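You operate a simulated robot arm through the tools that you are given. There is no shell and no other tool. Be economical: measure what you need, move in short steps, check, and stop when the job is done.

You run a simulated robot arm. Do the job below in one go: nothing can be reset, and whatever is moved stays where it is left.

Task
Coat the middle of the slab with kiln wash from the tin.
Fine: use the felt-soled block, put it back and shut the tin; the slab stays on its base. A coat counts when it lies all over at full strength: go over it till it gets no stronger.

Only the result counts: the job must be done as asked and must still hold three seconds after the hand-in. Knocking over, shifting, dropping, spilling or breaking anything else fails it.

Robot
A 6-joint arm with a two-finger parallel gripper, fixed in place. Base frame: the origin is at the foot of the arm, x ahead of it, y to its left, z up; the work surface is at about z = 0.82. Readings come in m, rad, newtons and seconds.
With the tool pointing down near the work surface it reaches from about 0.18 to 0.76 m from the base axis. Its first joint turns from -2.897 to 2.897 rad. Payload 3.91 kg.
The tool frame sits at the grasp point between the pads (the TCP): z along the fingers, y along the line on which they close. The tips reach 0.03 m beyond it. The gripper opens to 0.11 m. The fingers are 0.02 m wide and 0.01 m thick; the gripper's body (0.048 by 0.112 m) begins 0.055 m behind the TCP.
Orientation is that of the tool frame in the base frame, as [roll, pitch, yaw] about the fixed x, y, z axes, in that order (R = Rz(yaw) Ry(pitch) Rx(roll)). With the fingers straight down and closing along the base's y, the tool's x points along the base's -x, its y along +y and its z along -z.

Tools
- The arm moves only by the tool drive_tool. Its argument "deltas" is a list of rows, each an object of numbers (a shift or turn left out is 0, a gripper value left out holds the last): "wx", "wy", "wz": the turn, a rotation vector about the tool's x, y, z in rad; "x", "y", "z": the shift along the tool's x, y, z in m; "hand": the finger opening in m, from 0 to 0.11. In form: [{"wx": .., "wy": .., "wz": .., "x": .., "y": .., "z": .., "hand": ..}, ...]. A call has 1 to 12 rows; each row shifts and turns the commanded pose from where the row before left it, along the tool's axes as they then stand. Rows are played at 5 a second. More than 0.05 m and 0.15 rad between two rows, or a gripper value outside its range, and nothing of the call is played. Where a pose cannot be reached the arm comes as near as it can. A force on the tool above 80 N (or 10 N above the force at the start of the call, whichever is more), or a blocked arm, ends the call early, and 0.2 s more pass. Each finger travels about 0.045 m/s and halts on what it meets, pressing with about 37 N; the grip force reading is that of the motor and also rises with nothing between the fingers. The clock runs only during rows and for 0.2 s after the last one: add rows that do not move to give the fingers time. The reply holds the time, the measured pose of the TCP, the force on the tool along the base axes, the opening and the grip force, in the units named above and with some noise, with the torque about the TCP (base axes, N m) and any sound that the robot's microphone picked up.
- Cameras (640 x 400 px; columns grow to the right, rows downward): "scene" is fixed at [0.221, -0.4989, 1.6231]; the picture's right is [0.92, -0.40, 0.00], its down [-0.25, -0.58, -0.78] and it looks along [0.31, 0.71, -0.63] (base axes); focal length 345 px, centre (320, 200). "wrist" rides on the gripper at [0.071, 0.022, -0.107] in the tool frame; the picture's right is [-0.29, 0.96, 0.00], its down [-0.76, -0.23, -0.61] and it looks along [-0.58, -0.18, 0.79] (tool axes); focal length 243 px, centre (320, 200). There is no depth. A picture from a camera that has moved, and an enlarged one, comes with that camera's place and axes in the base frame and with its lens.
- snapshot(camera): a new picture of that camera. The clock stands still meanwhile.
- raise_lower(by): slides the trunk up (or, below 0, down) by that many m; the arm rides with it, the base frame stays. It gives what a move gives, with no picture.
- close_up(camera, box): a new picture of the part [left, top, right, bottom] of that camera's present view, enlarged. The clock stands still meanwhile.
- close_job(): hands the job in; it is judged then, once.

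Go step by step. Nothing tells you positions but the pictures and the camera data: compare them with the known pose of the tool, close in by small moves and look again before you grip or let go. The budget is 120 turns and 76 pictures, counting those below and the enlarged ones. Unless the task says otherwise, let go and move clear before handing in, and close with one line.

The tools are called after "Call:" by a JSON object that holds its "op" and its "data". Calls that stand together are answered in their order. drive_tool: Moves the arm, as the interface text tells. Its arguments: {"type":"object","properties":{"deltas":{"type":"array"}},"required":["deltas"]} The other tools are called the same way: raise_lower (by) slides the trunk up or down; snapshot (camera) takes a picture; close_up (camera, box) takes an enlarged picture of a part of a camera's view; close_job () hands the job in.

At the start:

```text
clock: 0.0
eef_pos: [0.3632, 0.2115, 1.1812]
ee_rot: [3.14, -0.001, 3.141]
force: [0.0, 0.5, 0.8]
moment: [-0.03, 0.0, 0.01]
opening: 0.1102
grip_force: 0.2
trunk travel left (down, up): [-0.525, 0.065]
```

scene: 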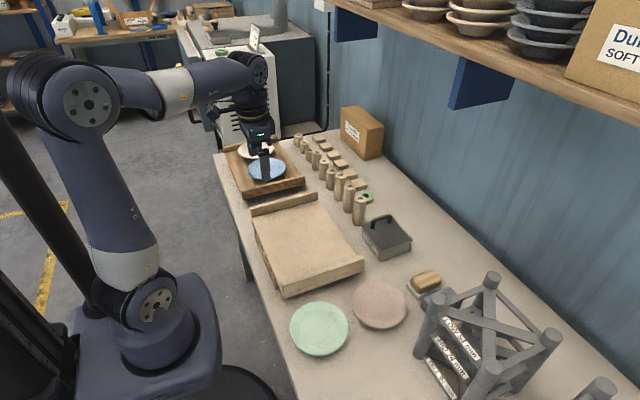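
wrist: 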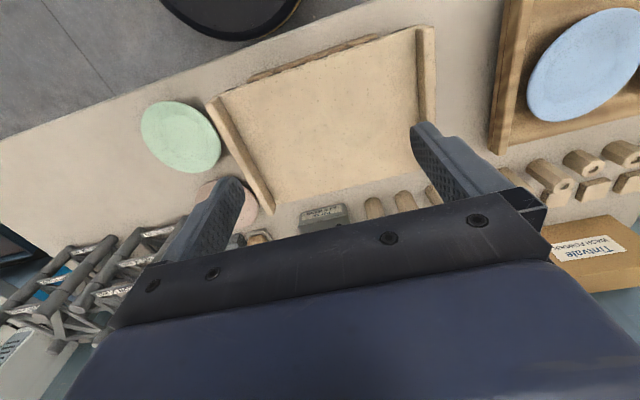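

I see a slab between two raised battens, a grey lidded tin, and a wooden block near the rack. I'll look closer at each before moving.

Call:
{"op": "close_up", "data": {"camera": "scene", "box": [340, 180, 480, 310]}}

Call:
{"op": "close_up", "data": {"camera": "scene", "box": [210, 120, 390, 310]}}

```text
3.08 times, centred on (410, 245) of scene
camera zoom: at [0.221, -0.4989, 1.6231], right [0.92, -0.4, 0.0], down [-0.25, -0.58, -0.78], along [0.31, 0.71, -0.63], focal length 1061 px, centre (43, 62)
```

zoom: 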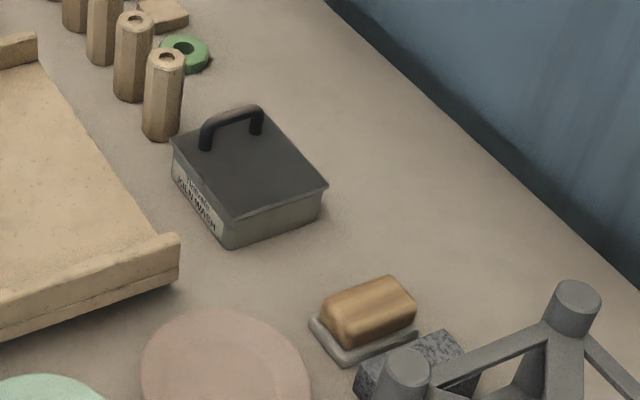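

```text
2.11 times, centred on (300, 215) of scene
camera zoom: at [0.221, -0.4989, 1.6231], right [0.92, -0.4, 0.0], down [-0.25, -0.58, -0.78], along [0.31, 0.71, -0.63], focal length 726 px, centre (362, 168)
```

zoom: 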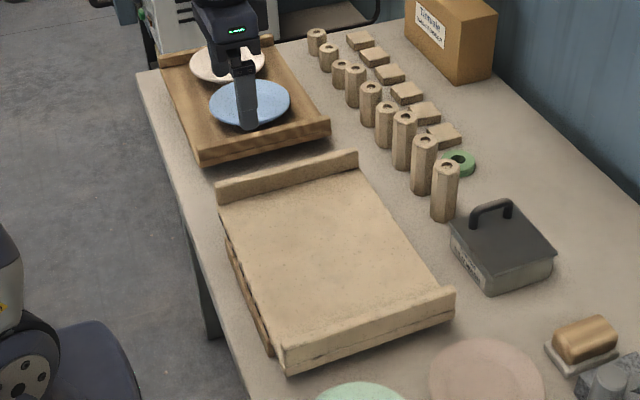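

The tin sits around (0.72, 0.12) with its handle along x near y=0.155. The felt block is around (0.73, -0.067), close to the rack. I'll move above the tin for a wrist view.

Call:
{"op": "drive_tool", "data": {"deltas": [{"x": -0.045, "y": -0.015, "z": 0.01}, {"x": -0.045, "y": -0.015, "z": 0.01}, {"x": -0.045, "y": -0.015, "z": 0.01}, {"x": -0.045, "y": -0.015, "z": 0.01}, {"x": -0.045, "y": -0.015, "z": 0.01}, {"x": -0.04, "y": -0.015, "z": 0.01}, {"x": -0.04, "y": -0.01, "z": 0.01}]}}

Call:
{"op": "snapshot", "data": {"camera": "wrist"}}

```text
clock: 1.6
eef_pos: [0.6715, 0.1095, 1.1114]
ee_rot: [-3.14, 0.0, -3.14]
force: [-0.2, 0.1, -0.9]
moment: [0.01, 0.03, 0.0]
opening: 0.1101
grip_force: 0.0
trunk travel left (down, up): [-0.525, 0.065]
```

```text
71 pictures are left
camera wrist: at [0.599, 0.1307, 1.22], right [0.29, 0.96, 0.0], down [0.76, -0.23, 0.61], along [0.58, -0.18, -0.79], focal length 243 px, centre (320, 200)
```

wrist: 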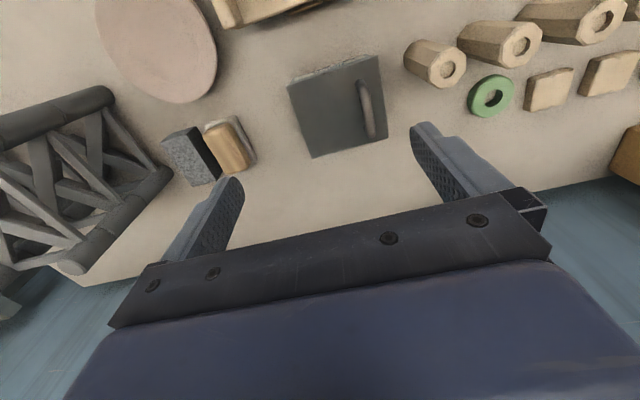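

Call:
{"op": "close_up", "data": {"camera": "wrist", "box": [140, 40, 400, 200]}}

Call:
{"op": "close_up", "data": {"camera": "scene", "box": [350, 200, 460, 310]}}

```text
2.46 times, centred on (270, 120) of wrist
camera zoom: at [0.599, 0.1307, 1.22], right [0.29, 0.96, 0.0], down [0.76, -0.23, 0.61], along [0.58, -0.18, -0.79], focal length 597 px, centre (443, 397)
```

zoom: 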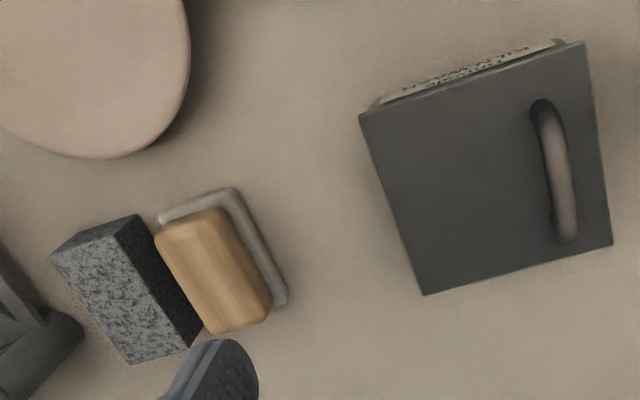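

```text
3.64 times, centred on (405, 255) of scene
camera zoom: at [0.221, -0.4989, 1.6231], right [0.92, -0.4, 0.0], down [-0.25, -0.58, -0.78], along [0.31, 0.71, -0.63], focal length 1254 px, centre (11, 0)
```

zoom: 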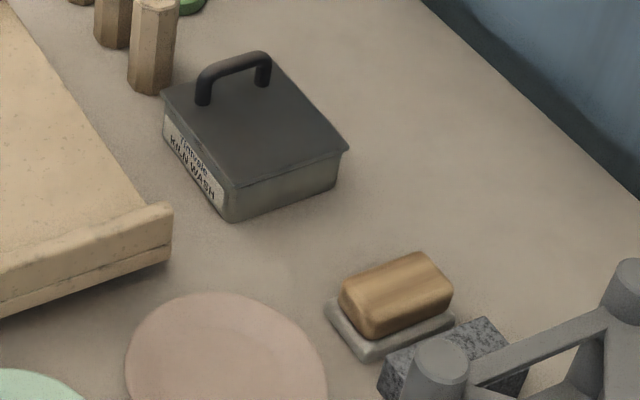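

The lid's handle sits near its +y edge. A granite block stands right against the felt block on the -y side. I'll narrow the fingers and come down above the handle.

Call:
{"op": "drive_tool", "data": {"deltas": [{"x": -0.025, "y": 0.023, "z": 0.03, "hand": 0.06}, {"x": -0.0235, "y": 0.0225, "z": 0.04}, {"z": 0.045}, {"z": 0.03}, {}]}}

Call:
{"op": "snapshot", "data": {"camera": "wrist"}}

Call:
{"op": "close_up", "data": {"camera": "scene", "box": [330, 180, 430, 270]}}

```text
refused: row 2 steps farther than a row can; nothing moved
```

```text
68 pictures are left
camera wrist: at [0.599, 0.1307, 1.22], right [0.29, 0.96, 0.0], down [0.76, -0.23, 0.61], along [0.58, -0.18, -0.79], focal length 243 px, centre (320, 200)
```

wrist: 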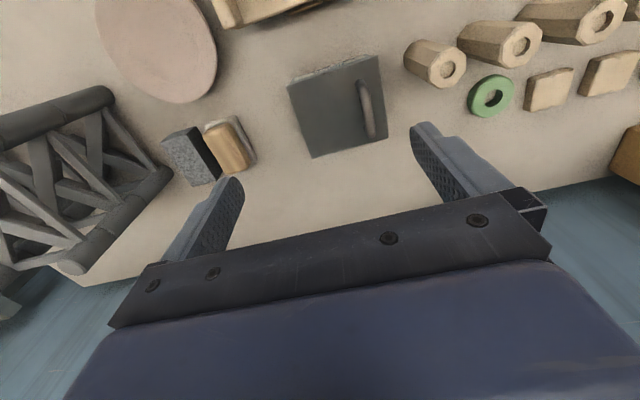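

```text
4.44 times, centred on (380, 225) of scene
camera zoom: at [0.221, -0.4989, 1.6231], right [0.92, -0.4, 0.0], down [-0.25, -0.58, -0.78], along [0.31, 0.71, -0.63], focal length 1533 px, centre (53, 89)
```

zoom: 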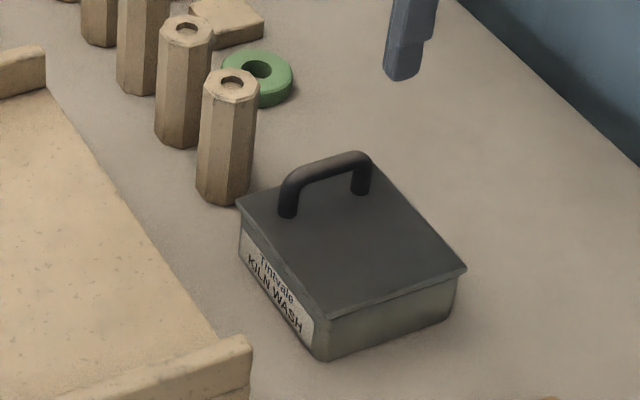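

The step limit is 0.05 m in total per row, so I'll resend this with smaller steps.

Call:
{"op": "drive_tool", "data": {"deltas": [{"x": -0.023, "y": 0.023, "z": 0.03, "hand": 0.06}, {"x": -0.0215, "y": 0.0235, "z": 0.03}, {"z": 0.045}, {"z": 0.036}, {}]}}

Call:
{"op": "snapshot", "data": {"camera": "wrist"}}

Call:
{"op": "close_up", "data": {"camera": "scene", "box": [330, 170, 430, 260]}}

```text
clock: 2.8
eef_pos: [0.7135, 0.157, 0.9724]
ee_rot: [-3.141, 0.002, -3.14]
force: [0.6, -0.7, 0.3]
moment: [0.01, 0.02, 0.0]
opening: 0.0603
grip_force: 0.1
trunk travel left (down, up): [-0.525, 0.065]
```

```text
66 pictures are left
camera wrist: at [0.6423, 0.1772, 1.0806], right [0.29, 0.96, 0.0], down [0.76, -0.23, 0.61], along [0.58, -0.18, -0.79], focal length 243 px, centre (320, 200)
```

wrist: 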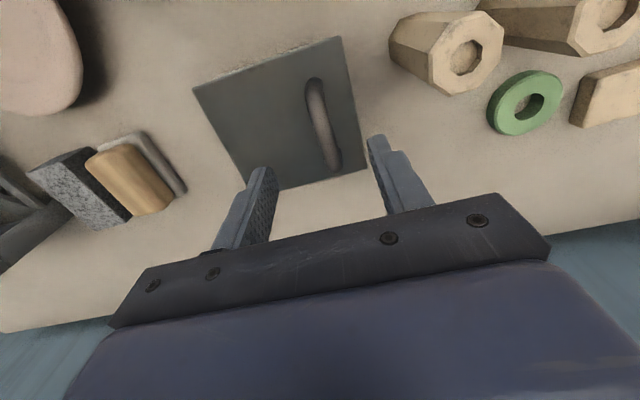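

```text
4.44 times, centred on (380, 215) of scene
camera zoom: at [0.221, -0.4989, 1.6231], right [0.92, -0.4, 0.0], down [-0.25, -0.58, -0.78], along [0.31, 0.71, -0.63], focal length 1533 px, centre (53, 133)
```

zoom: 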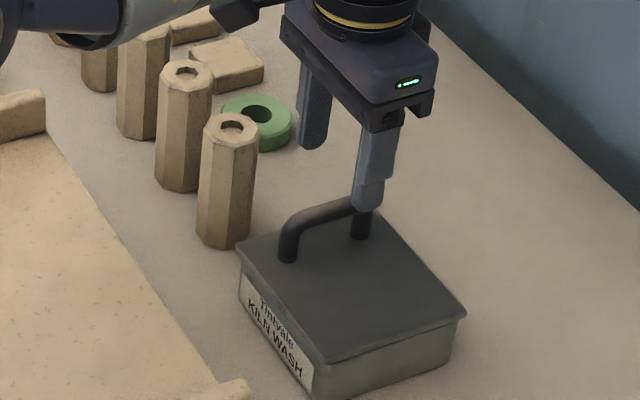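

The handle bar is centred near (0.709, 0.159), almost under the tool. I'll descend and grip it.

Call:
{"op": "drive_tool", "data": {"deltas": [{"x": 0.002, "y": 0.002, "z": 0.03, "hand": 0.05}, {"z": 0.025}, {"z": 0.009}, {"hand": 0.0}, {}, {}, {}, {}]}}

Call:
{"op": "close_up", "data": {"camera": "scene", "box": [330, 170, 430, 260]}}

```text
clock: 4.6
eef_pos: [0.711, 0.1593, 0.9084]
ee_rot: [3.141, 0.001, -3.14]
force: [2.1, 12.2, 2.2]
moment: [0.15, -0.07, -0.07]
opening: 0.0136
grip_force: 45.3
trunk travel left (down, up): [-0.525, 0.065]
```

```text
4.44 times, centred on (380, 215) of scene
camera zoom: at [0.221, -0.4989, 1.6231], right [0.92, -0.4, 0.0], down [-0.25, -0.58, -0.78], along [0.31, 0.71, -0.63], focal length 1533 px, centre (53, 133)
```

zoom: 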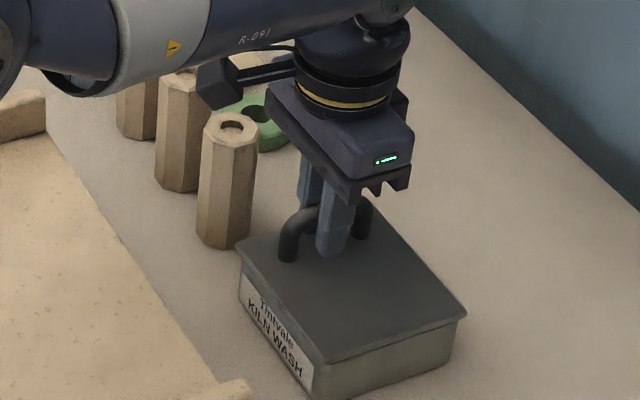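

The handle is gripped with a slight sideways load. I'll centre it by a millimetre and lift a little to learn how the lid moves.

Call:
{"op": "drive_tool", "data": {"deltas": [{"y": 0.0015}, {}]}}

Call:
{"op": "drive_tool", "data": {"deltas": [{"z": -0.004}, {"z": -0.004}, {}]}}

Call:
{"op": "close_up", "data": {"camera": "scene", "box": [330, 170, 430, 260]}}

```text
clock: 5.2
eef_pos: [0.7101, 0.1598, 0.9079]
ee_rot: [3.141, 0.001, -3.141]
force: [-2.0, 9.3, 3.5]
moment: [-0.11, -0.74, 0.02]
opening: 0.0139
grip_force: 44.7
trunk travel left (down, up): [-0.525, 0.065]
```

```text
clock: 6.0
eef_pos: [0.7097, 0.1576, 0.9145]
ee_rot: [-3.141, -0.004, 3.14]
force: [-9.2, -9.3, -6.5]
moment: [0.19, 0.56, 0.11]
opening: 0.0135
grip_force: 45.4
trunk travel left (down, up): [-0.525, 0.065]
```

```text
4.44 times, centred on (380, 215) of scene
camera zoom: at [0.221, -0.4989, 1.6231], right [0.92, -0.4, 0.0], down [-0.25, -0.58, -0.78], along [0.31, 0.71, -0.63], focal length 1533 px, centre (53, 133)
```

zoom: 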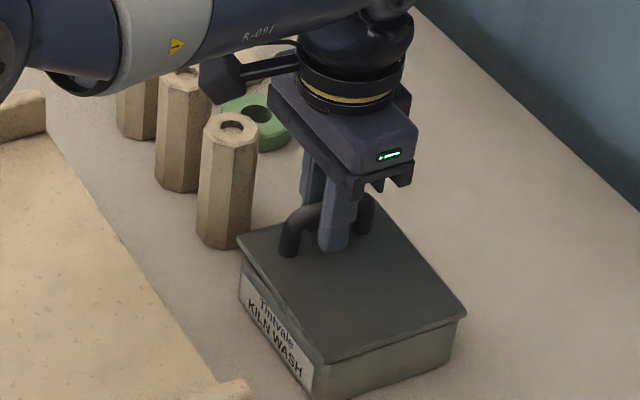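

The lid rose and swung slightly toward -y while its front edge stayed put, so it's hinged on the -y edge. I'll follow that arc, letting the round bar turn in the pads.

Call:
{"op": "drive_tool", "data": {"deltas": [{"y": -0.004, "z": -0.005}, {"y": -0.004, "z": -0.005}, {"y": -0.005, "z": -0.0075}, {"y": -0.006, "z": -0.0075}, {}]}}

Call:
{"op": "close_up", "data": {"camera": "scene", "box": [330, 170, 430, 260]}}

```text
clock: 7.2
eef_pos: [0.7121, 0.1424, 0.9406]
ee_rot: [-3.141, 0.001, 3.14]
force: [-12.3, -8.8, -10.5]
moment: [0.09, -0.12, 0.45]
opening: 0.0136
grip_force: 45.1
trunk travel left (down, up): [-0.525, 0.065]
```

```text
4.44 times, centred on (380, 215) of scene
camera zoom: at [0.221, -0.4989, 1.6231], right [0.92, -0.4, 0.0], down [-0.25, -0.58, -0.78], along [0.31, 0.71, -0.63], focal length 1533 px, centre (53, 133)
```

zoom: 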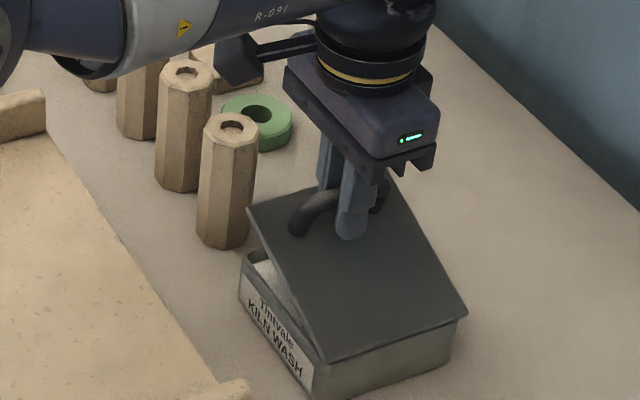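

The lid swings well and the tin stays put. I'll keep following the arc.

Call:
{"op": "drive_tool", "data": {"deltas": [{"x": 0.001, "y": -0.0068, "z": -0.0063}, {"y": -0.0068, "z": -0.0062}, {"y": -0.0078, "z": -0.0055}, {"y": -0.0078, "z": -0.0045}, {"y": -0.0086, "z": -0.004}, {"y": -0.0086, "z": -0.0033}, {}]}}

Call:
{"op": "close_up", "data": {"camera": "scene", "box": [330, 170, 430, 260]}}

```text
clock: 8.8
eef_pos: [0.7122, 0.0956, 0.974]
ee_rot: [-3.141, 0.005, -3.14]
force: [13.3, 6.1, 14.8]
moment: [-0.01, -0.5, 0.79]
opening: 0.0133
grip_force: 45.3
trunk travel left (down, up): [-0.525, 0.065]
```

```text
4.44 times, centred on (380, 215) of scene
camera zoom: at [0.221, -0.4989, 1.6231], right [0.92, -0.4, 0.0], down [-0.25, -0.58, -0.78], along [0.31, 0.71, -0.63], focal length 1533 px, centre (53, 133)
```

zoom: 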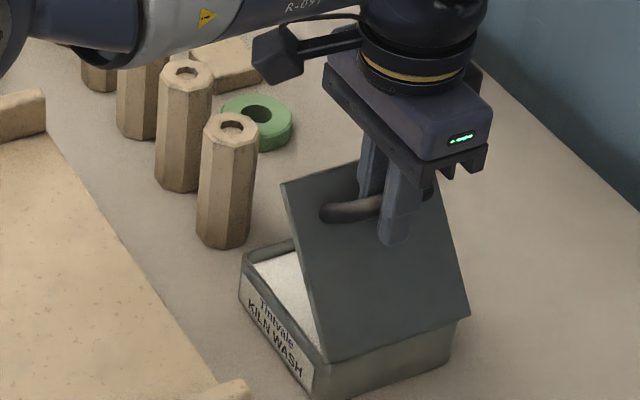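

The lid is now around 50°. I'll continue over the top.

Call:
{"op": "drive_tool", "data": {"deltas": [{"y": -0.0096, "z": -0.004}, {"y": -0.0096, "z": -0.001}, {"y": -0.0096, "z": -0.0005}, {"y": -0.0096, "z": -0.0005}, {"y": -0.0096, "z": 0.0008}, {"y": -0.0096, "z": 0.0015}, {}]}}

Call:
{"op": "close_up", "data": {"camera": "scene", "box": [330, 170, 430, 260]}}

```text
clock: 10.4
eef_pos: [0.7105, 0.037, 0.9748]
ee_rot: [3.142, -0.005, -3.139]
force: [1.0, 0.0, -1.8]
moment: [-0.02, -0.25, 0.91]
opening: 0.0137
grip_force: 44.8
trunk travel left (down, up): [-0.525, 0.065]
```

```text
4.44 times, centred on (380, 215) of scene
camera zoom: at [0.221, -0.4989, 1.6231], right [0.92, -0.4, 0.0], down [-0.25, -0.58, -0.78], along [0.31, 0.71, -0.63], focal length 1533 px, centre (53, 133)
```

zoom: 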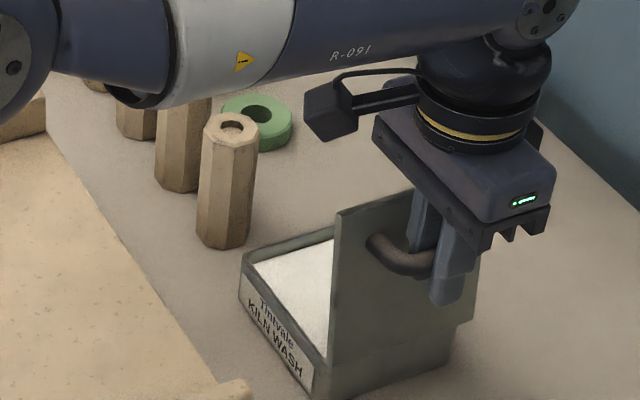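

About 80° now. I'll go past vertical and watch for a stop.

Call:
{"op": "drive_tool", "data": {"deltas": [{"y": -0.0092, "z": 0.0025}, {"y": -0.0092, "z": 0.0032}, {"y": -0.0087, "z": 0.004}, {"y": -0.0085, "z": 0.0048}, {}]}}

Call:
{"op": "close_up", "data": {"camera": "scene", "box": [330, 170, 430, 260]}}

```text
clock: 11.6
eef_pos: [0.7106, 0.0042, 0.957]
ee_rot: [-3.14, -0.002, -3.139]
force: [-10.6, 5.3, -7.3]
moment: [0.1, -0.3, 0.92]
opening: 0.0133
grip_force: 45.7
trunk travel left (down, up): [-0.525, 0.065]
```

```text
4.44 times, centred on (380, 215) of scene
camera zoom: at [0.221, -0.4989, 1.6231], right [0.92, -0.4, 0.0], down [-0.25, -0.58, -0.78], along [0.31, 0.71, -0.63], focal length 1533 px, centre (53, 133)
```

zoom: 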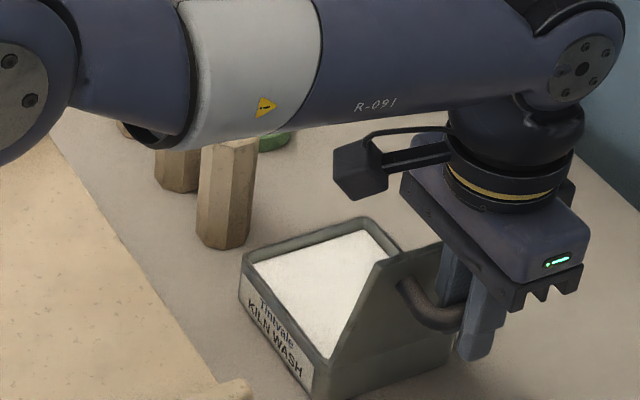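

Past vertical, at about 100°. I'll push a little further to find the stop.

Call:
{"op": "drive_tool", "data": {"deltas": [{"y": -0.0075, "z": 0.0055}, {"y": -0.0075, "z": 0.0062}, {}]}}

Call:
{"op": "close_up", "data": {"camera": "scene", "box": [330, 170, 460, 290]}}

```text
clock: 12.4
eef_pos: [0.712, 0.0009, 0.9528]
ee_rot: [3.134, 0.012, -3.132]
force: [-2.4, 64.4, 35.5]
moment: [0.18, -0.15, 0.42]
opening: 0.0138
grip_force: 44.8
trunk travel left (down, up): [-0.525, 0.065]
```

```text
3.33 times, centred on (395, 230) of scene
camera zoom: at [0.221, -0.4989, 1.6231], right [0.92, -0.4, 0.0], down [-0.25, -0.58, -0.78], along [0.31, 0.71, -0.63], focal length 1150 px, centre (70, 100)
```

zoom: 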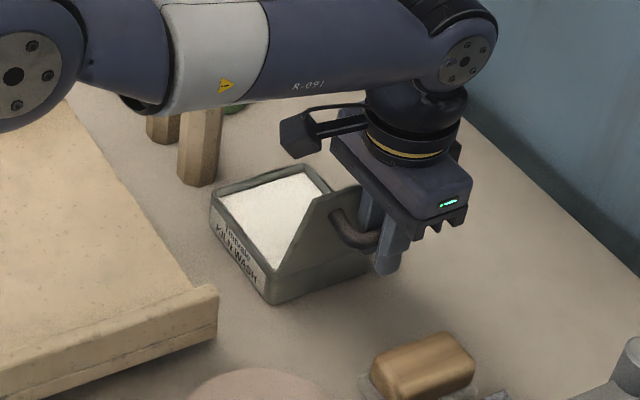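

The lid hits its stop at about 103°. I'll ease off to relieve the load, open the fingers a little and back up.

Call:
{"op": "drive_tool", "data": {"deltas": [{"y": 0.005, "z": -0.0045}, {"y": 0.005, "z": -0.004}, {}]}}

Call:
{"op": "drive_tool", "data": {"deltas": [{"hand": 0.034}, {}, {}, {"z": -0.02}, {"z": -0.04}, {"z": -0.04}, {}]}}

Call:
{"op": "close_up", "data": {"camera": "scene", "box": [330, 170, 510, 330]}}

Call:
{"op": "snapshot", "data": {"camera": "wrist"}}

```text
clock: 13.2
eef_pos: [0.7125, 0.0017, 0.953]
ee_rot: [3.139, -0.002, -3.138]
force: [12.4, 34.1, -1.2]
moment: [0.02, -1.26, 0.74]
opening: 0.0133
grip_force: 45.1
trunk travel left (down, up): [-0.525, 0.065]
```

```text
clock: 14.8
eef_pos: [0.7102, -0.0015, 1.0571]
ee_rot: [3.141, 0.001, 3.141]
force: [-0.1, 0.2, 0.3]
moment: [0.0, 0.0, -0.01]
opening: 0.0338
grip_force: 0.2
trunk travel left (down, up): [-0.525, 0.065]
```

```text
2.50 times, centred on (420, 250) of scene
camera zoom: at [0.221, -0.4989, 1.6231], right [0.92, -0.4, 0.0], down [-0.25, -0.58, -0.78], along [0.31, 0.71, -0.63], focal length 862 px, centre (70, 75)
```

zoom: 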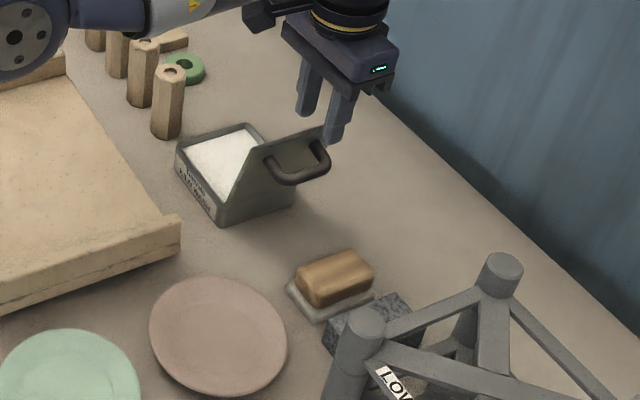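

```text
56 pictures are left
camera wrist: at [0.6386, 0.0204, 1.1657], right [0.29, 0.96, 0.0], down [0.76, -0.23, 0.61], along [0.58, -0.18, -0.79], focal length 243 px, centre (320, 200)
```

wrist: 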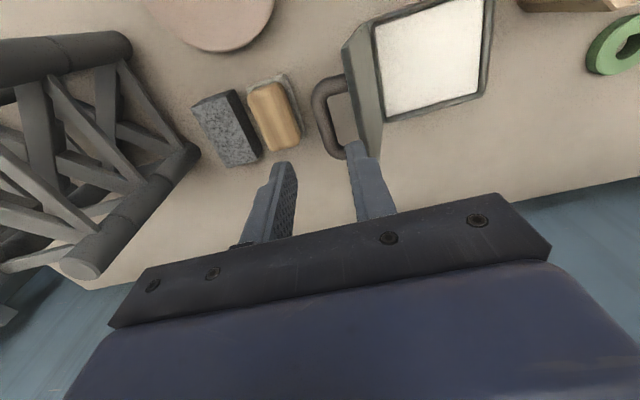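

The lid stays open and the tin is full of white wash. The rack's legs are around y=-0.21, up to z≈1.04. I'll go above the felt block and turn the gripper 90° so it closes along x, clear of the granite.

Call:
{"op": "drive_tool", "data": {"deltas": [{"x": -0.015, "y": -0.033, "hand": 0.1}, {"y": -0.033}, {}]}}

Call:
{"op": "drive_tool", "data": {"deltas": [{"wz": -0.143}, {"wz": -0.143}, {"wz": -0.143}, {"wz": -0.143}, {"wz": -0.143}, {"wz": -0.143}, {"wz": -0.143}, {"wz": -0.143}, {"wz": -0.143}, {"wz": -0.143}, {"wz": -0.1408}, {}]}}

Call:
{"op": "snapshot", "data": {"camera": "wrist"}}

Call:
{"op": "snapshot", "data": {"camera": "scene"}}

```text
clock: 15.6
eef_pos: [0.7247, -0.0678, 1.0563]
ee_rot: [-3.14, -0.001, -3.14]
force: [0.4, -0.3, -0.4]
moment: [0.02, -0.05, -0.01]
opening: 0.1003
grip_force: 0.0
trunk travel left (down, up): [-0.525, 0.065]
```

```text
clock: 18.2
eef_pos: [0.7267, -0.0689, 1.0563]
ee_rot: [3.142, 0.002, -1.568]
force: [0.1, -0.7, 0.7]
moment: [0.02, 0.01, -0.03]
opening: 0.0998
grip_force: 0.0
trunk travel left (down, up): [-0.525, 0.065]
```

```text
55 pictures are left
camera wrist: at [0.7046, -0.1405, 1.1647], right [-0.96, 0.29, 0.0], down [0.23, 0.76, 0.61], along [0.18, 0.58, -0.79], focal length 243 px, centre (320, 200)
```

wrist: 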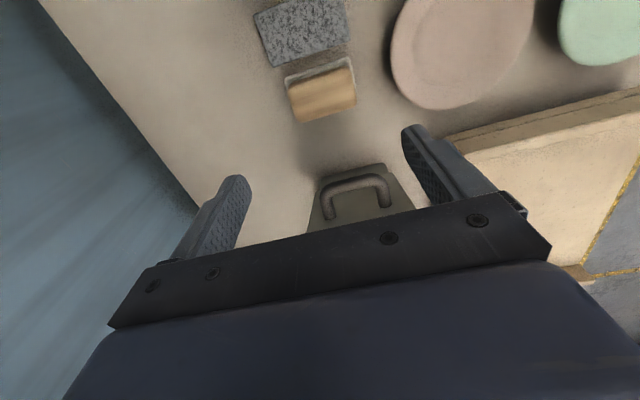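

```text
54 pictures are left
```

scene: 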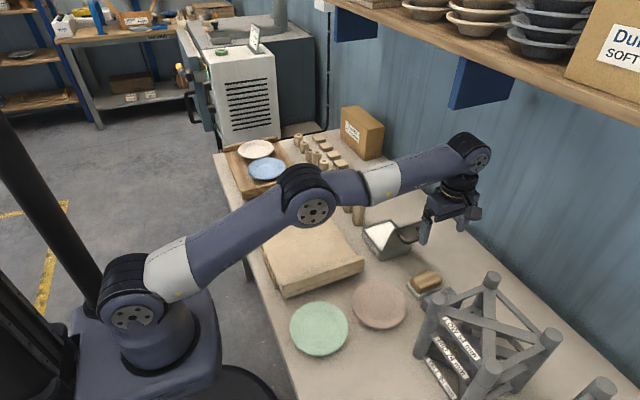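

Call:
{"op": "close_up", "data": {"camera": "wrist", "box": [230, 0, 390, 140]}}

```text
2.86 times, centred on (310, 70) of wrist
camera zoom: at [0.7046, -0.1405, 1.1647], right [-0.96, 0.29, 0.0], down [0.23, 0.76, 0.61], along [0.18, 0.58, -0.79], focal length 693 px, centre (349, 571)
```

zoom: 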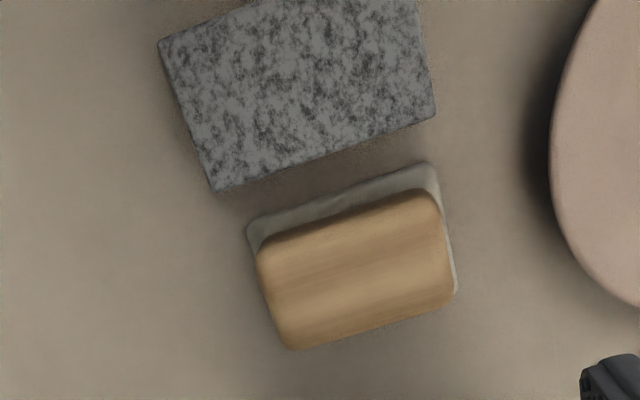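

There's a clear felt rim under the wood. The wood's centre is about (0.7255, -0.066), long axis along x, about 0.075 long. I'll descend in two stages.

Call:
{"op": "drive_tool", "data": {"deltas": [{"x": -0.003, "y": 0.001, "z": 0.04}, {"z": 0.045}, {"z": 0.045}, {}]}}

Call:
{"op": "snapshot", "data": {"camera": "wrist"}}

Call:
{"op": "close_up", "data": {"camera": "scene", "box": [380, 190, 500, 310]}}

```text
clock: 19.2
eef_pos: [0.7268, -0.0642, 0.9273]
ee_rot: [3.14, -0.001, -1.572]
force: [0.4, -0.4, 0.5]
moment: [0.0, -0.02, -0.04]
opening: 0.1
grip_force: 0.1
trunk travel left (down, up): [-0.525, 0.065]
```

```text
52 pictures are left
camera wrist: at [0.7036, -0.1354, 1.0366], right [-0.96, 0.29, 0.0], down [0.23, 0.76, 0.61], along [0.18, 0.58, -0.79], focal length 243 px, centre (320, 200)
```

wrist: 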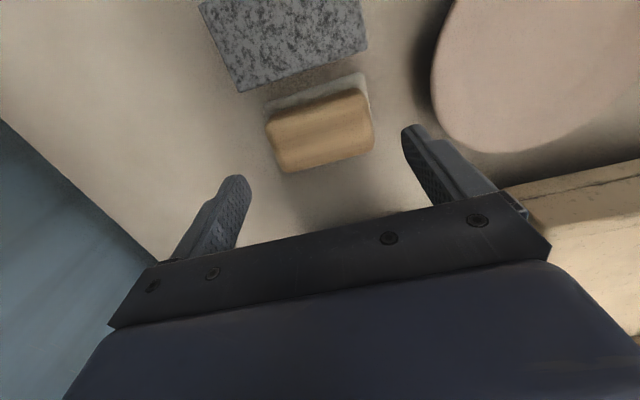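

```text
3.33 times, centred on (440, 250) of scene
camera zoom: at [0.221, -0.4989, 1.6231], right [0.92, -0.4, 0.0], down [-0.25, -0.58, -0.78], along [0.31, 0.71, -0.63], focal length 1150 px, centre (-80, 33)
```

zoom: 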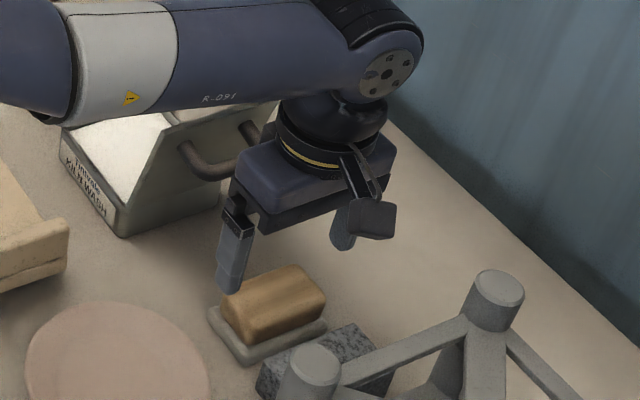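

Alignment is good to within 2 mm. I'll descend to z≈0.866 and close on the wood's ends.

Call:
{"op": "drive_tool", "data": {"deltas": [{"x": 0.002, "y": 0.0015, "z": 0.03}, {"z": 0.0315}, {}, {"hand": 0.06}, {}, {}, {}]}}

Call:
{"op": "close_up", "data": {"camera": "scene", "box": [380, 190, 500, 310]}}

```text
clock: 20.8
eef_pos: [0.7227, -0.0696, 0.8656]
ee_rot: [-3.141, -0.001, -1.569]
force: [-0.3, 0.2, -0.1]
moment: [-0.02, -0.01, 0.02]
opening: 0.0773
grip_force: 37.0
trunk travel left (down, up): [-0.525, 0.065]
```

```text
3.33 times, centred on (440, 250) of scene
camera zoom: at [0.221, -0.4989, 1.6231], right [0.92, -0.4, 0.0], down [-0.25, -0.58, -0.78], along [0.31, 0.71, -0.63], focal length 1150 px, centre (-80, 33)
```

zoom: 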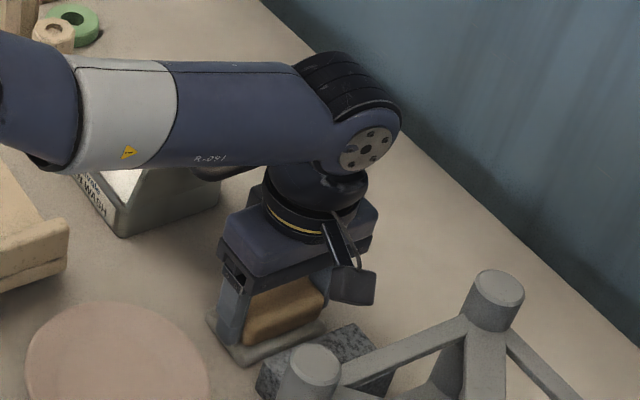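

Gripped with an opening of 0.077. I'll lift and check that the felt comes up with the block.

Call:
{"op": "drive_tool", "data": {"deltas": [{"z": -0.03}, {"z": -0.04}, {"z": -0.04}, {}]}}

Call:
{"op": "close_up", "data": {"camera": "scene", "box": [360, 170, 500, 310]}}

```text
clock: 21.8
eef_pos: [0.7235, -0.0672, 0.9756]
ee_rot: [3.141, -0.001, -1.571]
force: [-0.1, -0.1, -1.4]
moment: [-0.04, -0.01, 0.03]
opening: 0.0775
grip_force: 37.2
trunk travel left (down, up): [-0.525, 0.065]
```

```text
2.86 times, centred on (430, 240) of scene
camera zoom: at [0.221, -0.4989, 1.6231], right [0.92, -0.4, 0.0], down [-0.25, -0.58, -0.78], along [0.31, 0.71, -0.63], focal length 985 px, centre (6, 86)
```

zoom: 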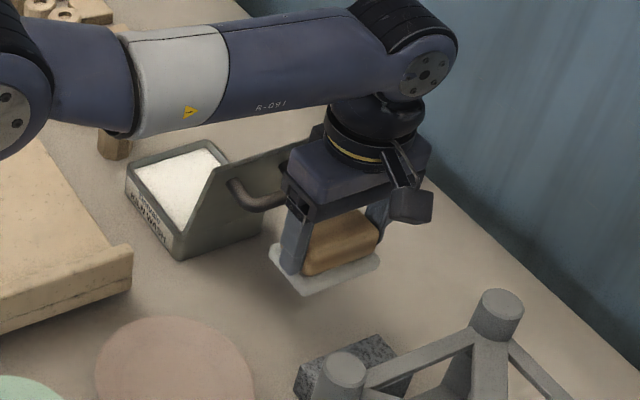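

The felt is firmly on the block. I'll rise above the open lid, move over the tin and turn back so the block's long side lies along y inside the tin.

Call:
{"op": "drive_tool", "data": {"deltas": [{"z": -0.04}, {"z": -0.04}, {"z": -0.03}, {"x": -0.045}, {"x": -0.047}, {"x": -0.047}, {"x": -0.047}, {}]}}

Call:
{"op": "drive_tool", "data": {"deltas": [{"wz": 0.143}, {"wz": 0.143}, {"wz": 0.143}, {"wz": 0.143}, {"wz": 0.143}, {"wz": 0.143}, {"wz": 0.143}, {"wz": 0.143}, {"wz": 0.143}, {"wz": 0.143}, {"wz": 0.1408}, {}]}}

Call:
{"op": "snapshot", "data": {"camera": "wrist"}}

Call:
{"op": "close_up", "data": {"camera": "scene", "box": [330, 150, 450, 270]}}

```text
clock: 23.6
eef_pos: [0.7183, 0.1176, 1.0842]
ee_rot: [-3.137, 0.001, -1.573]
force: [-0.6, 0.3, -1.2]
moment: [-0.04, 0.04, -0.03]
opening: 0.0774
grip_force: 36.9
out of reach, approached as far as the arm can: row 7
trunk travel left (down, up): [-0.525, 0.065]
```

```text
clock: 26.2
eef_pos: [0.718, 0.1177, 1.0831]
ee_rot: [-3.141, 0.001, 3.142]
force: [0.0, -0.4, -0.9]
moment: [0.01, 0.03, -0.01]
opening: 0.0775
grip_force: 37.1
trunk travel left (down, up): [-0.525, 0.065]
```

```text
48 pictures are left
camera wrist: at [0.6467, 0.1388, 1.1912], right [0.29, 0.96, 0.0], down [0.76, -0.23, 0.61], along [0.58, -0.18, -0.79], focal length 243 px, centre (320, 200)
```

wrist: 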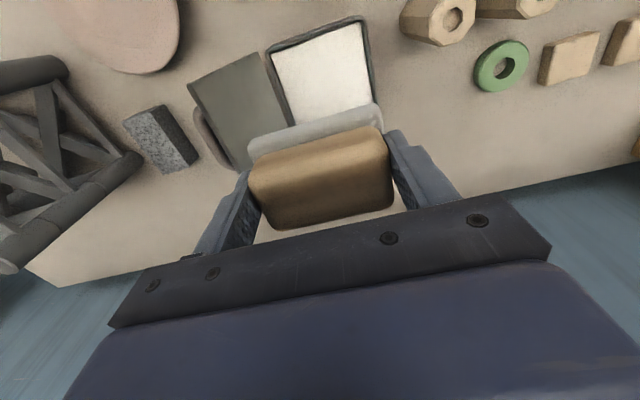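

```text
3.33 times, centred on (390, 210) of scene
camera zoom: at [0.221, -0.4989, 1.6231], right [0.92, -0.4, 0.0], down [-0.25, -0.58, -0.78], along [0.31, 0.71, -0.63], focal length 1150 px, centre (87, 167)
```

zoom: 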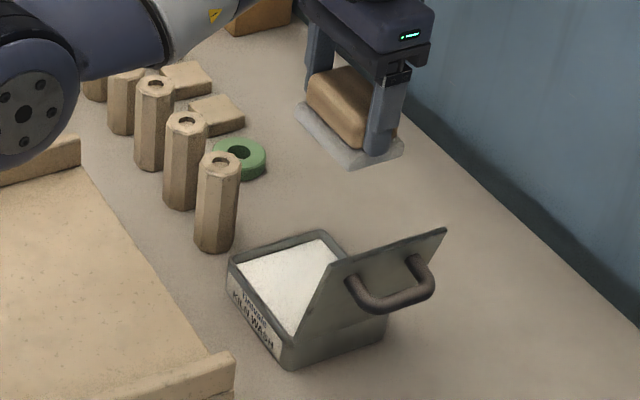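

The tin opening is centred near (0.716, 0.120). I'll lower the block toward the wash in stages.

Call:
{"op": "drive_tool", "data": {"deltas": [{"x": 0.002, "y": 0.002, "z": 0.03}, {"z": 0.045}, {"z": 0.045}, {"z": 0.03}, {}]}}

Call:
{"op": "close_up", "data": {"camera": "scene", "box": [330, 170, 430, 260]}}

Call:
{"op": "snapshot", "data": {"camera": "wrist"}}

```text
clock: 27.4
eef_pos: [0.7175, 0.1174, 0.9322]
ee_rot: [3.141, 0.0, 3.141]
force: [-0.6, 0.1, -1.0]
moment: [-0.01, 0.0, 0.01]
opening: 0.0776
grip_force: 37.2
trunk travel left (down, up): [-0.525, 0.065]
```

```text
4.44 times, centred on (380, 215) of scene
camera zoom: at [0.221, -0.4989, 1.6231], right [0.92, -0.4, 0.0], down [-0.25, -0.58, -0.78], along [0.31, 0.71, -0.63], focal length 1533 px, centre (53, 133)
```

zoom: 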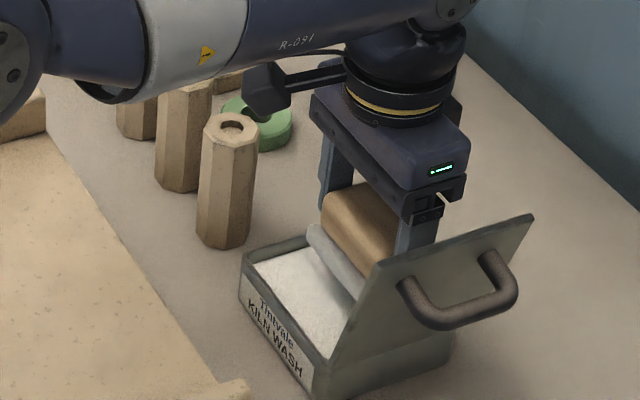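

```text
45 pictures are left
camera wrist: at [0.6465, 0.1379, 1.0407], right [0.29, 0.96, 0.0], down [0.76, -0.23, 0.61], along [0.58, -0.18, -0.79], focal length 243 px, centre (320, 200)
```

wrist: 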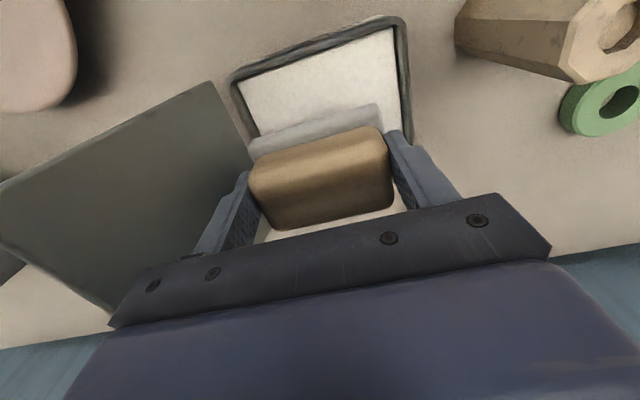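

The block should go about 6 mm toward +y to centre it in the tin. Then I'll lower it slowly until it touches the wash.

Call:
{"op": "drive_tool", "data": {"deltas": [{"y": 0.006}, {"z": 0.01}, {"z": 0.008}, {"z": 0.006}, {}]}}

Call:
{"op": "close_up", "data": {"camera": "scene", "box": [330, 170, 430, 260]}}

Call:
{"op": "close_up", "data": {"camera": "wrist", "box": [200, 0, 440, 220]}}

```text
clock: 28.6
eef_pos: [0.7173, 0.1256, 0.9088]
ee_rot: [-3.141, 0.0, -3.14]
force: [0.3, -1.3, -2.3]
moment: [0.0, -0.02, 0.0]
opening: 0.0772
grip_force: 36.7
trunk travel left (down, up): [-0.525, 0.065]
```

```text
4.44 times, centred on (380, 215) of scene
camera zoom: at [0.221, -0.4989, 1.6231], right [0.92, -0.4, 0.0], down [-0.25, -0.58, -0.78], along [0.31, 0.71, -0.63], focal length 1533 px, centre (53, 133)
```

zoom: 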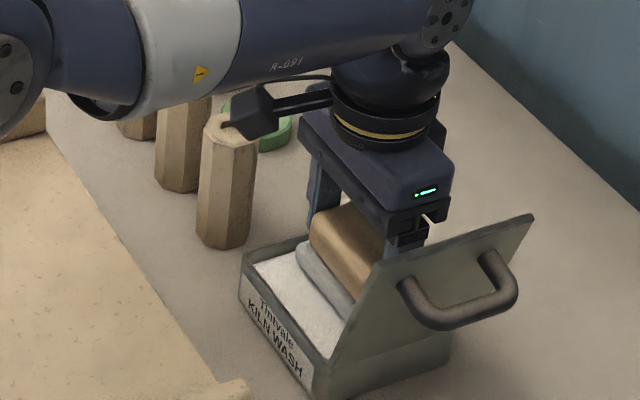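

```text
1.82 times, centred on (320, 110) of wrist
camera zoom: at [0.6453, 0.1464, 1.016], right [0.29, 0.96, 0.0], down [0.76, -0.23, 0.61], along [0.58, -0.18, -0.79], focal length 441 px, centre (320, 364)
```

zoom: 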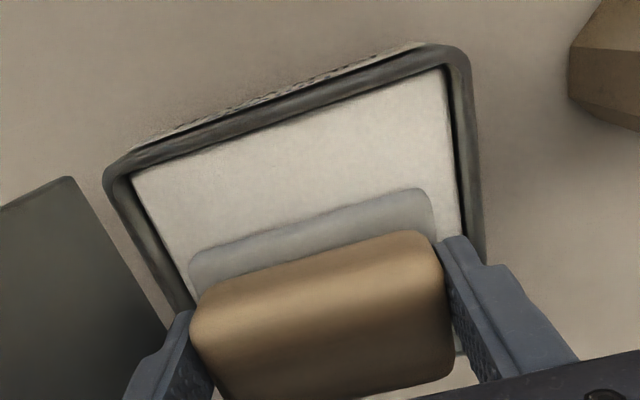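

Well centred. I'll ease down in small steps, watching the force.

Call:
{"op": "drive_tool", "data": {"deltas": [{"z": 0.003}, {"z": 0.003}, {}]}}

Call:
{"op": "drive_tool", "data": {"deltas": [{"z": 0.003}, {"z": 0.002}, {}]}}

Call:
{"op": "close_up", "data": {"camera": "wrist", "box": [200, 0, 440, 220]}}

```text
clock: 29.4
eef_pos: [0.7173, 0.1257, 0.9025]
ee_rot: [3.141, -0.002, 3.141]
force: [-0.6, 0.0, 0.9]
moment: [-0.06, 0.02, -0.01]
opening: 0.0774
grip_force: 36.7
trunk travel left (down, up): [-0.525, 0.065]
```

```text
clock: 30.2
eef_pos: [0.7166, 0.1258, 0.9024]
ee_rot: [3.139, 0.009, -3.139]
force: [-2.0, -0.2, 30.5]
moment: [-0.08, 0.58, 0.05]
opening: 0.0774
grip_force: 37.2
trunk travel left (down, up): [-0.525, 0.065]
```

```text
1.82 times, centred on (320, 110) of wrist
camera zoom: at [0.6445, 0.1462, 1.0099], right [0.29, 0.96, 0.0], down [0.76, -0.23, 0.61], along [0.59, -0.17, -0.79], focal length 441 px, centre (320, 364)
```

zoom: 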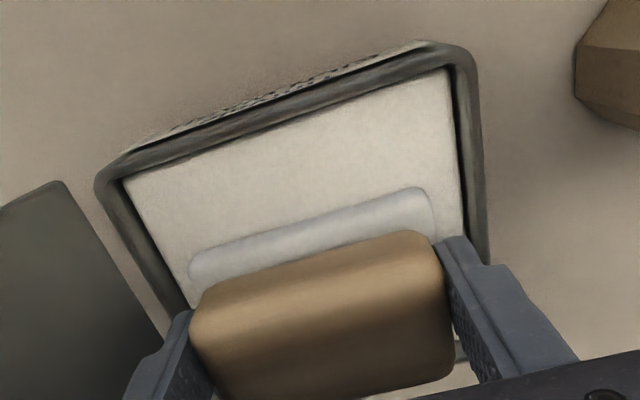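

The block rests on the wash with 30 N, and the felt looks paler already. I'll ease off slightly, hold a second to load it, then lift.

Call:
{"op": "drive_tool", "data": {"deltas": [{"z": -0.003}, {}, {}, {}, {}, {}]}}

Call:
{"op": "drive_tool", "data": {"deltas": [{"z": -0.02}, {"z": -0.04}, {"z": -0.045}, {"z": -0.045}, {}]}}

Call:
{"op": "snapshot", "data": {"camera": "scene"}}

Call:
{"op": "close_up", "data": {"camera": "wrist", "box": [200, 0, 440, 220]}}

```text
clock: 31.6
eef_pos: [0.717, 0.1258, 0.9026]
ee_rot: [-3.141, 0.005, -3.142]
force: [9.6, -1.4, 22.2]
moment: [0.08, -0.62, -0.05]
opening: 0.0773
grip_force: 36.9
trunk travel left (down, up): [-0.525, 0.065]
```

```text
clock: 32.8
eef_pos: [0.7146, 0.128, 1.0527]
ee_rot: [-3.14, 0.0, 3.141]
force: [0.1, -0.6, -1.3]
moment: [-0.01, 0.01, -0.04]
opening: 0.0777
grip_force: 37.3
trunk travel left (down, up): [-0.525, 0.065]
```

```text
41 pictures are left
```

scene: 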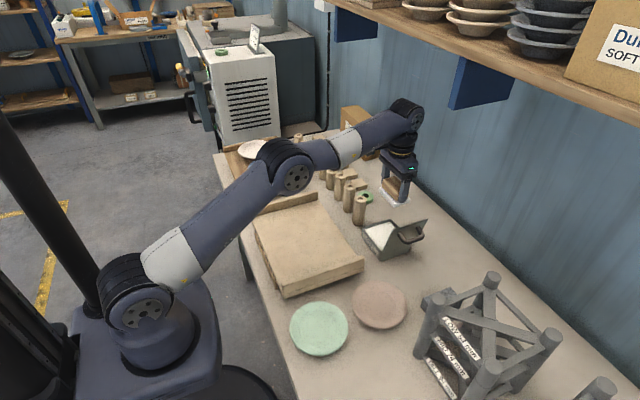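

```text
1.82 times, centred on (320, 110) of wrist
camera zoom: at [0.6439, 0.1497, 1.1625], right [0.29, 0.96, 0.0], down [0.76, -0.23, 0.61], along [0.58, -0.18, -0.79], focal length 441 px, centre (320, 364)
```

zoom: 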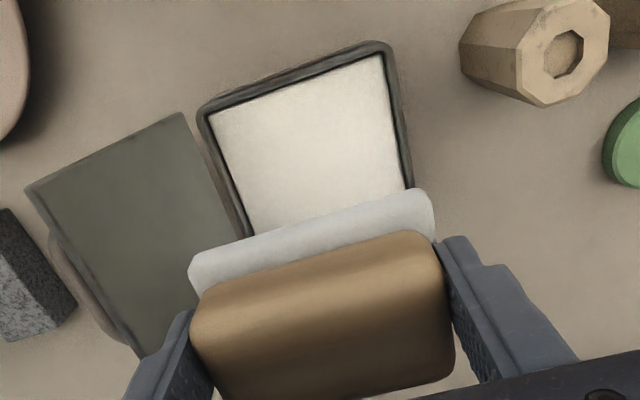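

The felt is now white with wash. I'll carry it over the slab and look at the surface.

Call:
{"op": "drive_tool", "data": {"deltas": [{"x": 0.04, "y": 0.015}, {"x": 0.04, "y": 0.015}, {"x": 0.04, "y": 0.015}, {"x": 0.04, "y": 0.015}, {"x": 0.04, "y": 0.015}, {"x": 0.035, "y": 0.015}, {}]}}

Call:
{"op": "snapshot", "data": {"camera": "wrist"}}

Call:
{"op": "close_up", "data": {"camera": "scene", "box": [230, 170, 390, 310]}}

```text
clock: 34.4
eef_pos: [0.4815, 0.2178, 1.052]
ee_rot: [-3.141, 0.0, 3.141]
force: [-0.3, 0.1, -1.4]
moment: [-0.03, -0.02, 0.02]
opening: 0.0775
grip_force: 37.1
trunk travel left (down, up): [-0.525, 0.065]
```

```text
39 pictures are left
camera wrist: at [0.4108, 0.2393, 1.1603], right [0.29, 0.96, 0.0], down [0.76, -0.23, 0.61], along [0.58, -0.18, -0.79], focal length 243 px, centre (320, 200)
```

wrist: 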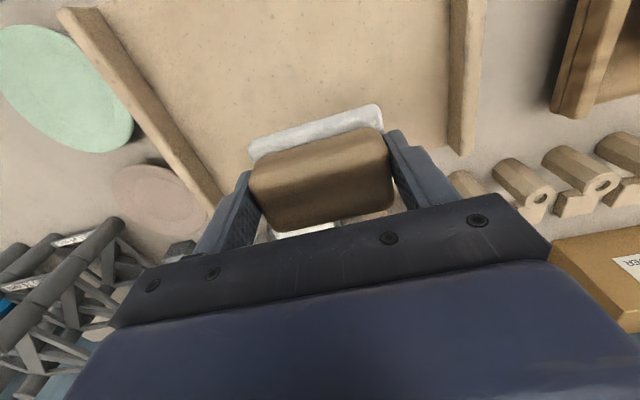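

```text
2.86 times, centred on (310, 240) of scene
camera zoom: at [0.221, -0.4989, 1.6231], right [0.92, -0.4, 0.0], down [-0.25, -0.58, -0.78], along [0.31, 0.71, -0.63], focal length 985 px, centre (349, 86)
```

zoom: 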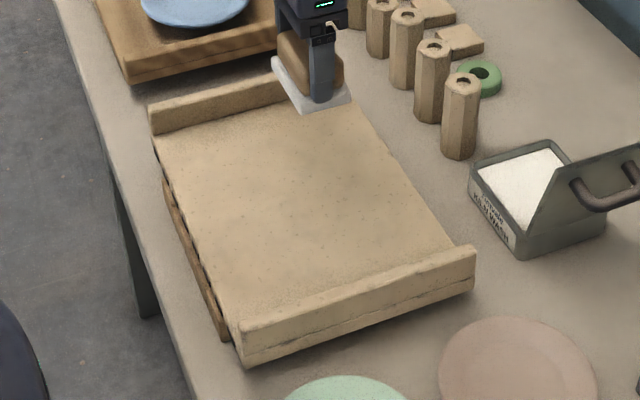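

The slab has raised rails at both ends in y (tops ≈0.90, inner faces ≈0.067 and 0.345) and spans x ≈0.352–0.59. I'll approach its centre and find the surface by touch.

Call:
{"op": "drive_tool", "data": {"deltas": [{"x": 0.01, "y": -0.012, "z": 0.03}, {"z": 0.04}, {"z": 0.03}, {"z": 0.005}, {}]}}

Call:
{"op": "close_up", "data": {"camera": "scene", "box": [230, 170, 390, 310]}}

```text
clock: 35.6
eef_pos: [0.4724, 0.2031, 0.9457]
ee_rot: [3.14, -0.001, 3.14]
force: [0.4, 0.5, -0.4]
moment: [-0.03, 0.03, -0.01]
opening: 0.0772
grip_force: 36.9
trunk travel left (down, up): [-0.525, 0.065]
```

```text
2.86 times, centred on (310, 240) of scene
camera zoom: at [0.221, -0.4989, 1.6231], right [0.92, -0.4, 0.0], down [-0.25, -0.58, -0.78], along [0.31, 0.71, -0.63], focal length 985 px, centre (349, 86)
```

zoom: 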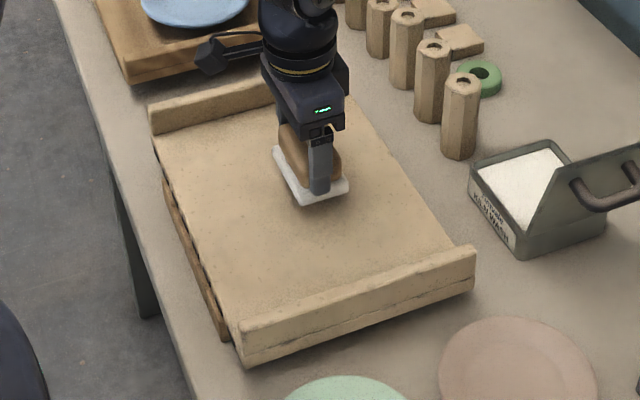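

Call:
{"op": "drive_tool", "data": {"deltas": [{"z": 0.004}, {"z": 0.004}, {"z": 0.003}, {}]}}

Call:
{"op": "drive_tool", "data": {"deltas": [{"z": 0.003}, {"z": 0.002}, {}]}}

```text
clock: 36.6
eef_pos: [0.4725, 0.2025, 0.9349]
ee_rot: [3.141, -0.001, -3.141]
force: [-0.3, -0.8, -1.1]
moment: [0.02, -0.01, 0.01]
opening: 0.0773
grip_force: 37.1
trunk travel left (down, up): [-0.525, 0.065]
```

```text
clock: 37.4
eef_pos: [0.4703, 0.2025, 0.9313]
ee_rot: [-3.141, 0.0, 3.141]
force: [-0.1, -0.3, -1.2]
moment: [0.0, -0.01, -0.01]
opening: 0.0773
grip_force: 37.4
trunk travel left (down, up): [-0.525, 0.065]
```

Call:
{"op": "drive_tool", "data": {"deltas": [{"z": 0.003}, {}]}}

Call:
{"op": "drive_tool", "data": {"deltas": [{"z": 0.003}, {}]}}

Call:
{"op": "close_up", "data": {"camera": "scene", "box": [270, 190, 350, 260]}}

```text
clock: 38.0
eef_pos: [0.4719, 0.2034, 0.9284]
ee_rot: [3.139, 0.0, -3.14]
force: [0.9, 0.5, -1.2]
moment: [-0.02, 0.0, -0.02]
opening: 0.0772
grip_force: 37.0
trunk travel left (down, up): [-0.525, 0.065]
```

```text
clock: 38.6
eef_pos: [0.4714, 0.2032, 0.924]
ee_rot: [3.14, 0.0, -3.141]
force: [-0.6, 0.8, -1.6]
moment: [-0.01, -0.01, -0.01]
opening: 0.0774
grip_force: 37.0
trunk travel left (down, up): [-0.525, 0.065]
```

```text
5.71 times, centred on (310, 225) of scene
camera zoom: at [0.221, -0.4989, 1.6231], right [0.92, -0.4, 0.0], down [-0.25, -0.58, -0.78], along [0.31, 0.71, -0.63], focal length 1970 px, centre (377, 57)
```

zoom: 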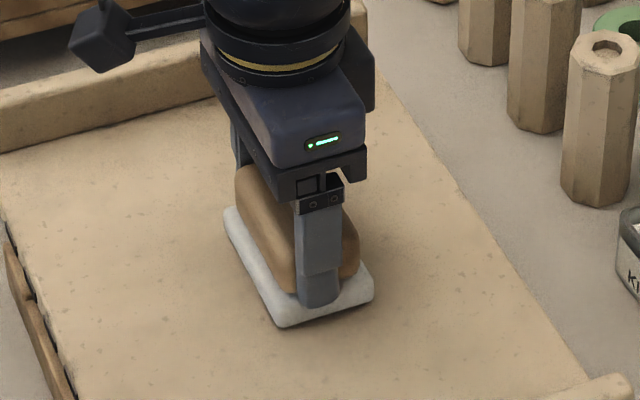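

Still a small gap. I'll continue down gently.

Call:
{"op": "drive_tool", "data": {"deltas": [{"z": 0.003}, {}]}}

Call:
{"op": "drive_tool", "data": {"deltas": [{"z": 0.002}, {}]}}

Call:
{"op": "drive_tool", "data": {"deltas": [{"z": 0.002}, {}]}}

```text
clock: 39.2
eef_pos: [0.4725, 0.2023, 0.9202]
ee_rot: [-3.142, 0.0, 3.141]
force: [0.7, -0.6, 1.4]
moment: [0.09, -0.09, -0.01]
opening: 0.0775
grip_force: 36.8
trunk travel left (down, up): [-0.525, 0.065]
```

```text
clock: 39.8
eef_pos: [0.4705, 0.2034, 0.9206]
ee_rot: [3.14, 0.006, -3.139]
force: [-1.3, -0.4, 29.4]
moment: [-0.5, 0.04, -0.03]
opening: 0.0775
grip_force: 37.4
trunk travel left (down, up): [-0.525, 0.065]
```

```text
clock: 40.4
eef_pos: [0.4706, 0.2024, 0.9221]
ee_rot: [3.138, 0.007, -3.141]
force: [0.5, 1.0, 57.5]
moment: [-0.71, 0.51, 0.0]
opening: 0.0772
grip_force: 37.3
trunk travel left (down, up): [-0.525, 0.065]
```

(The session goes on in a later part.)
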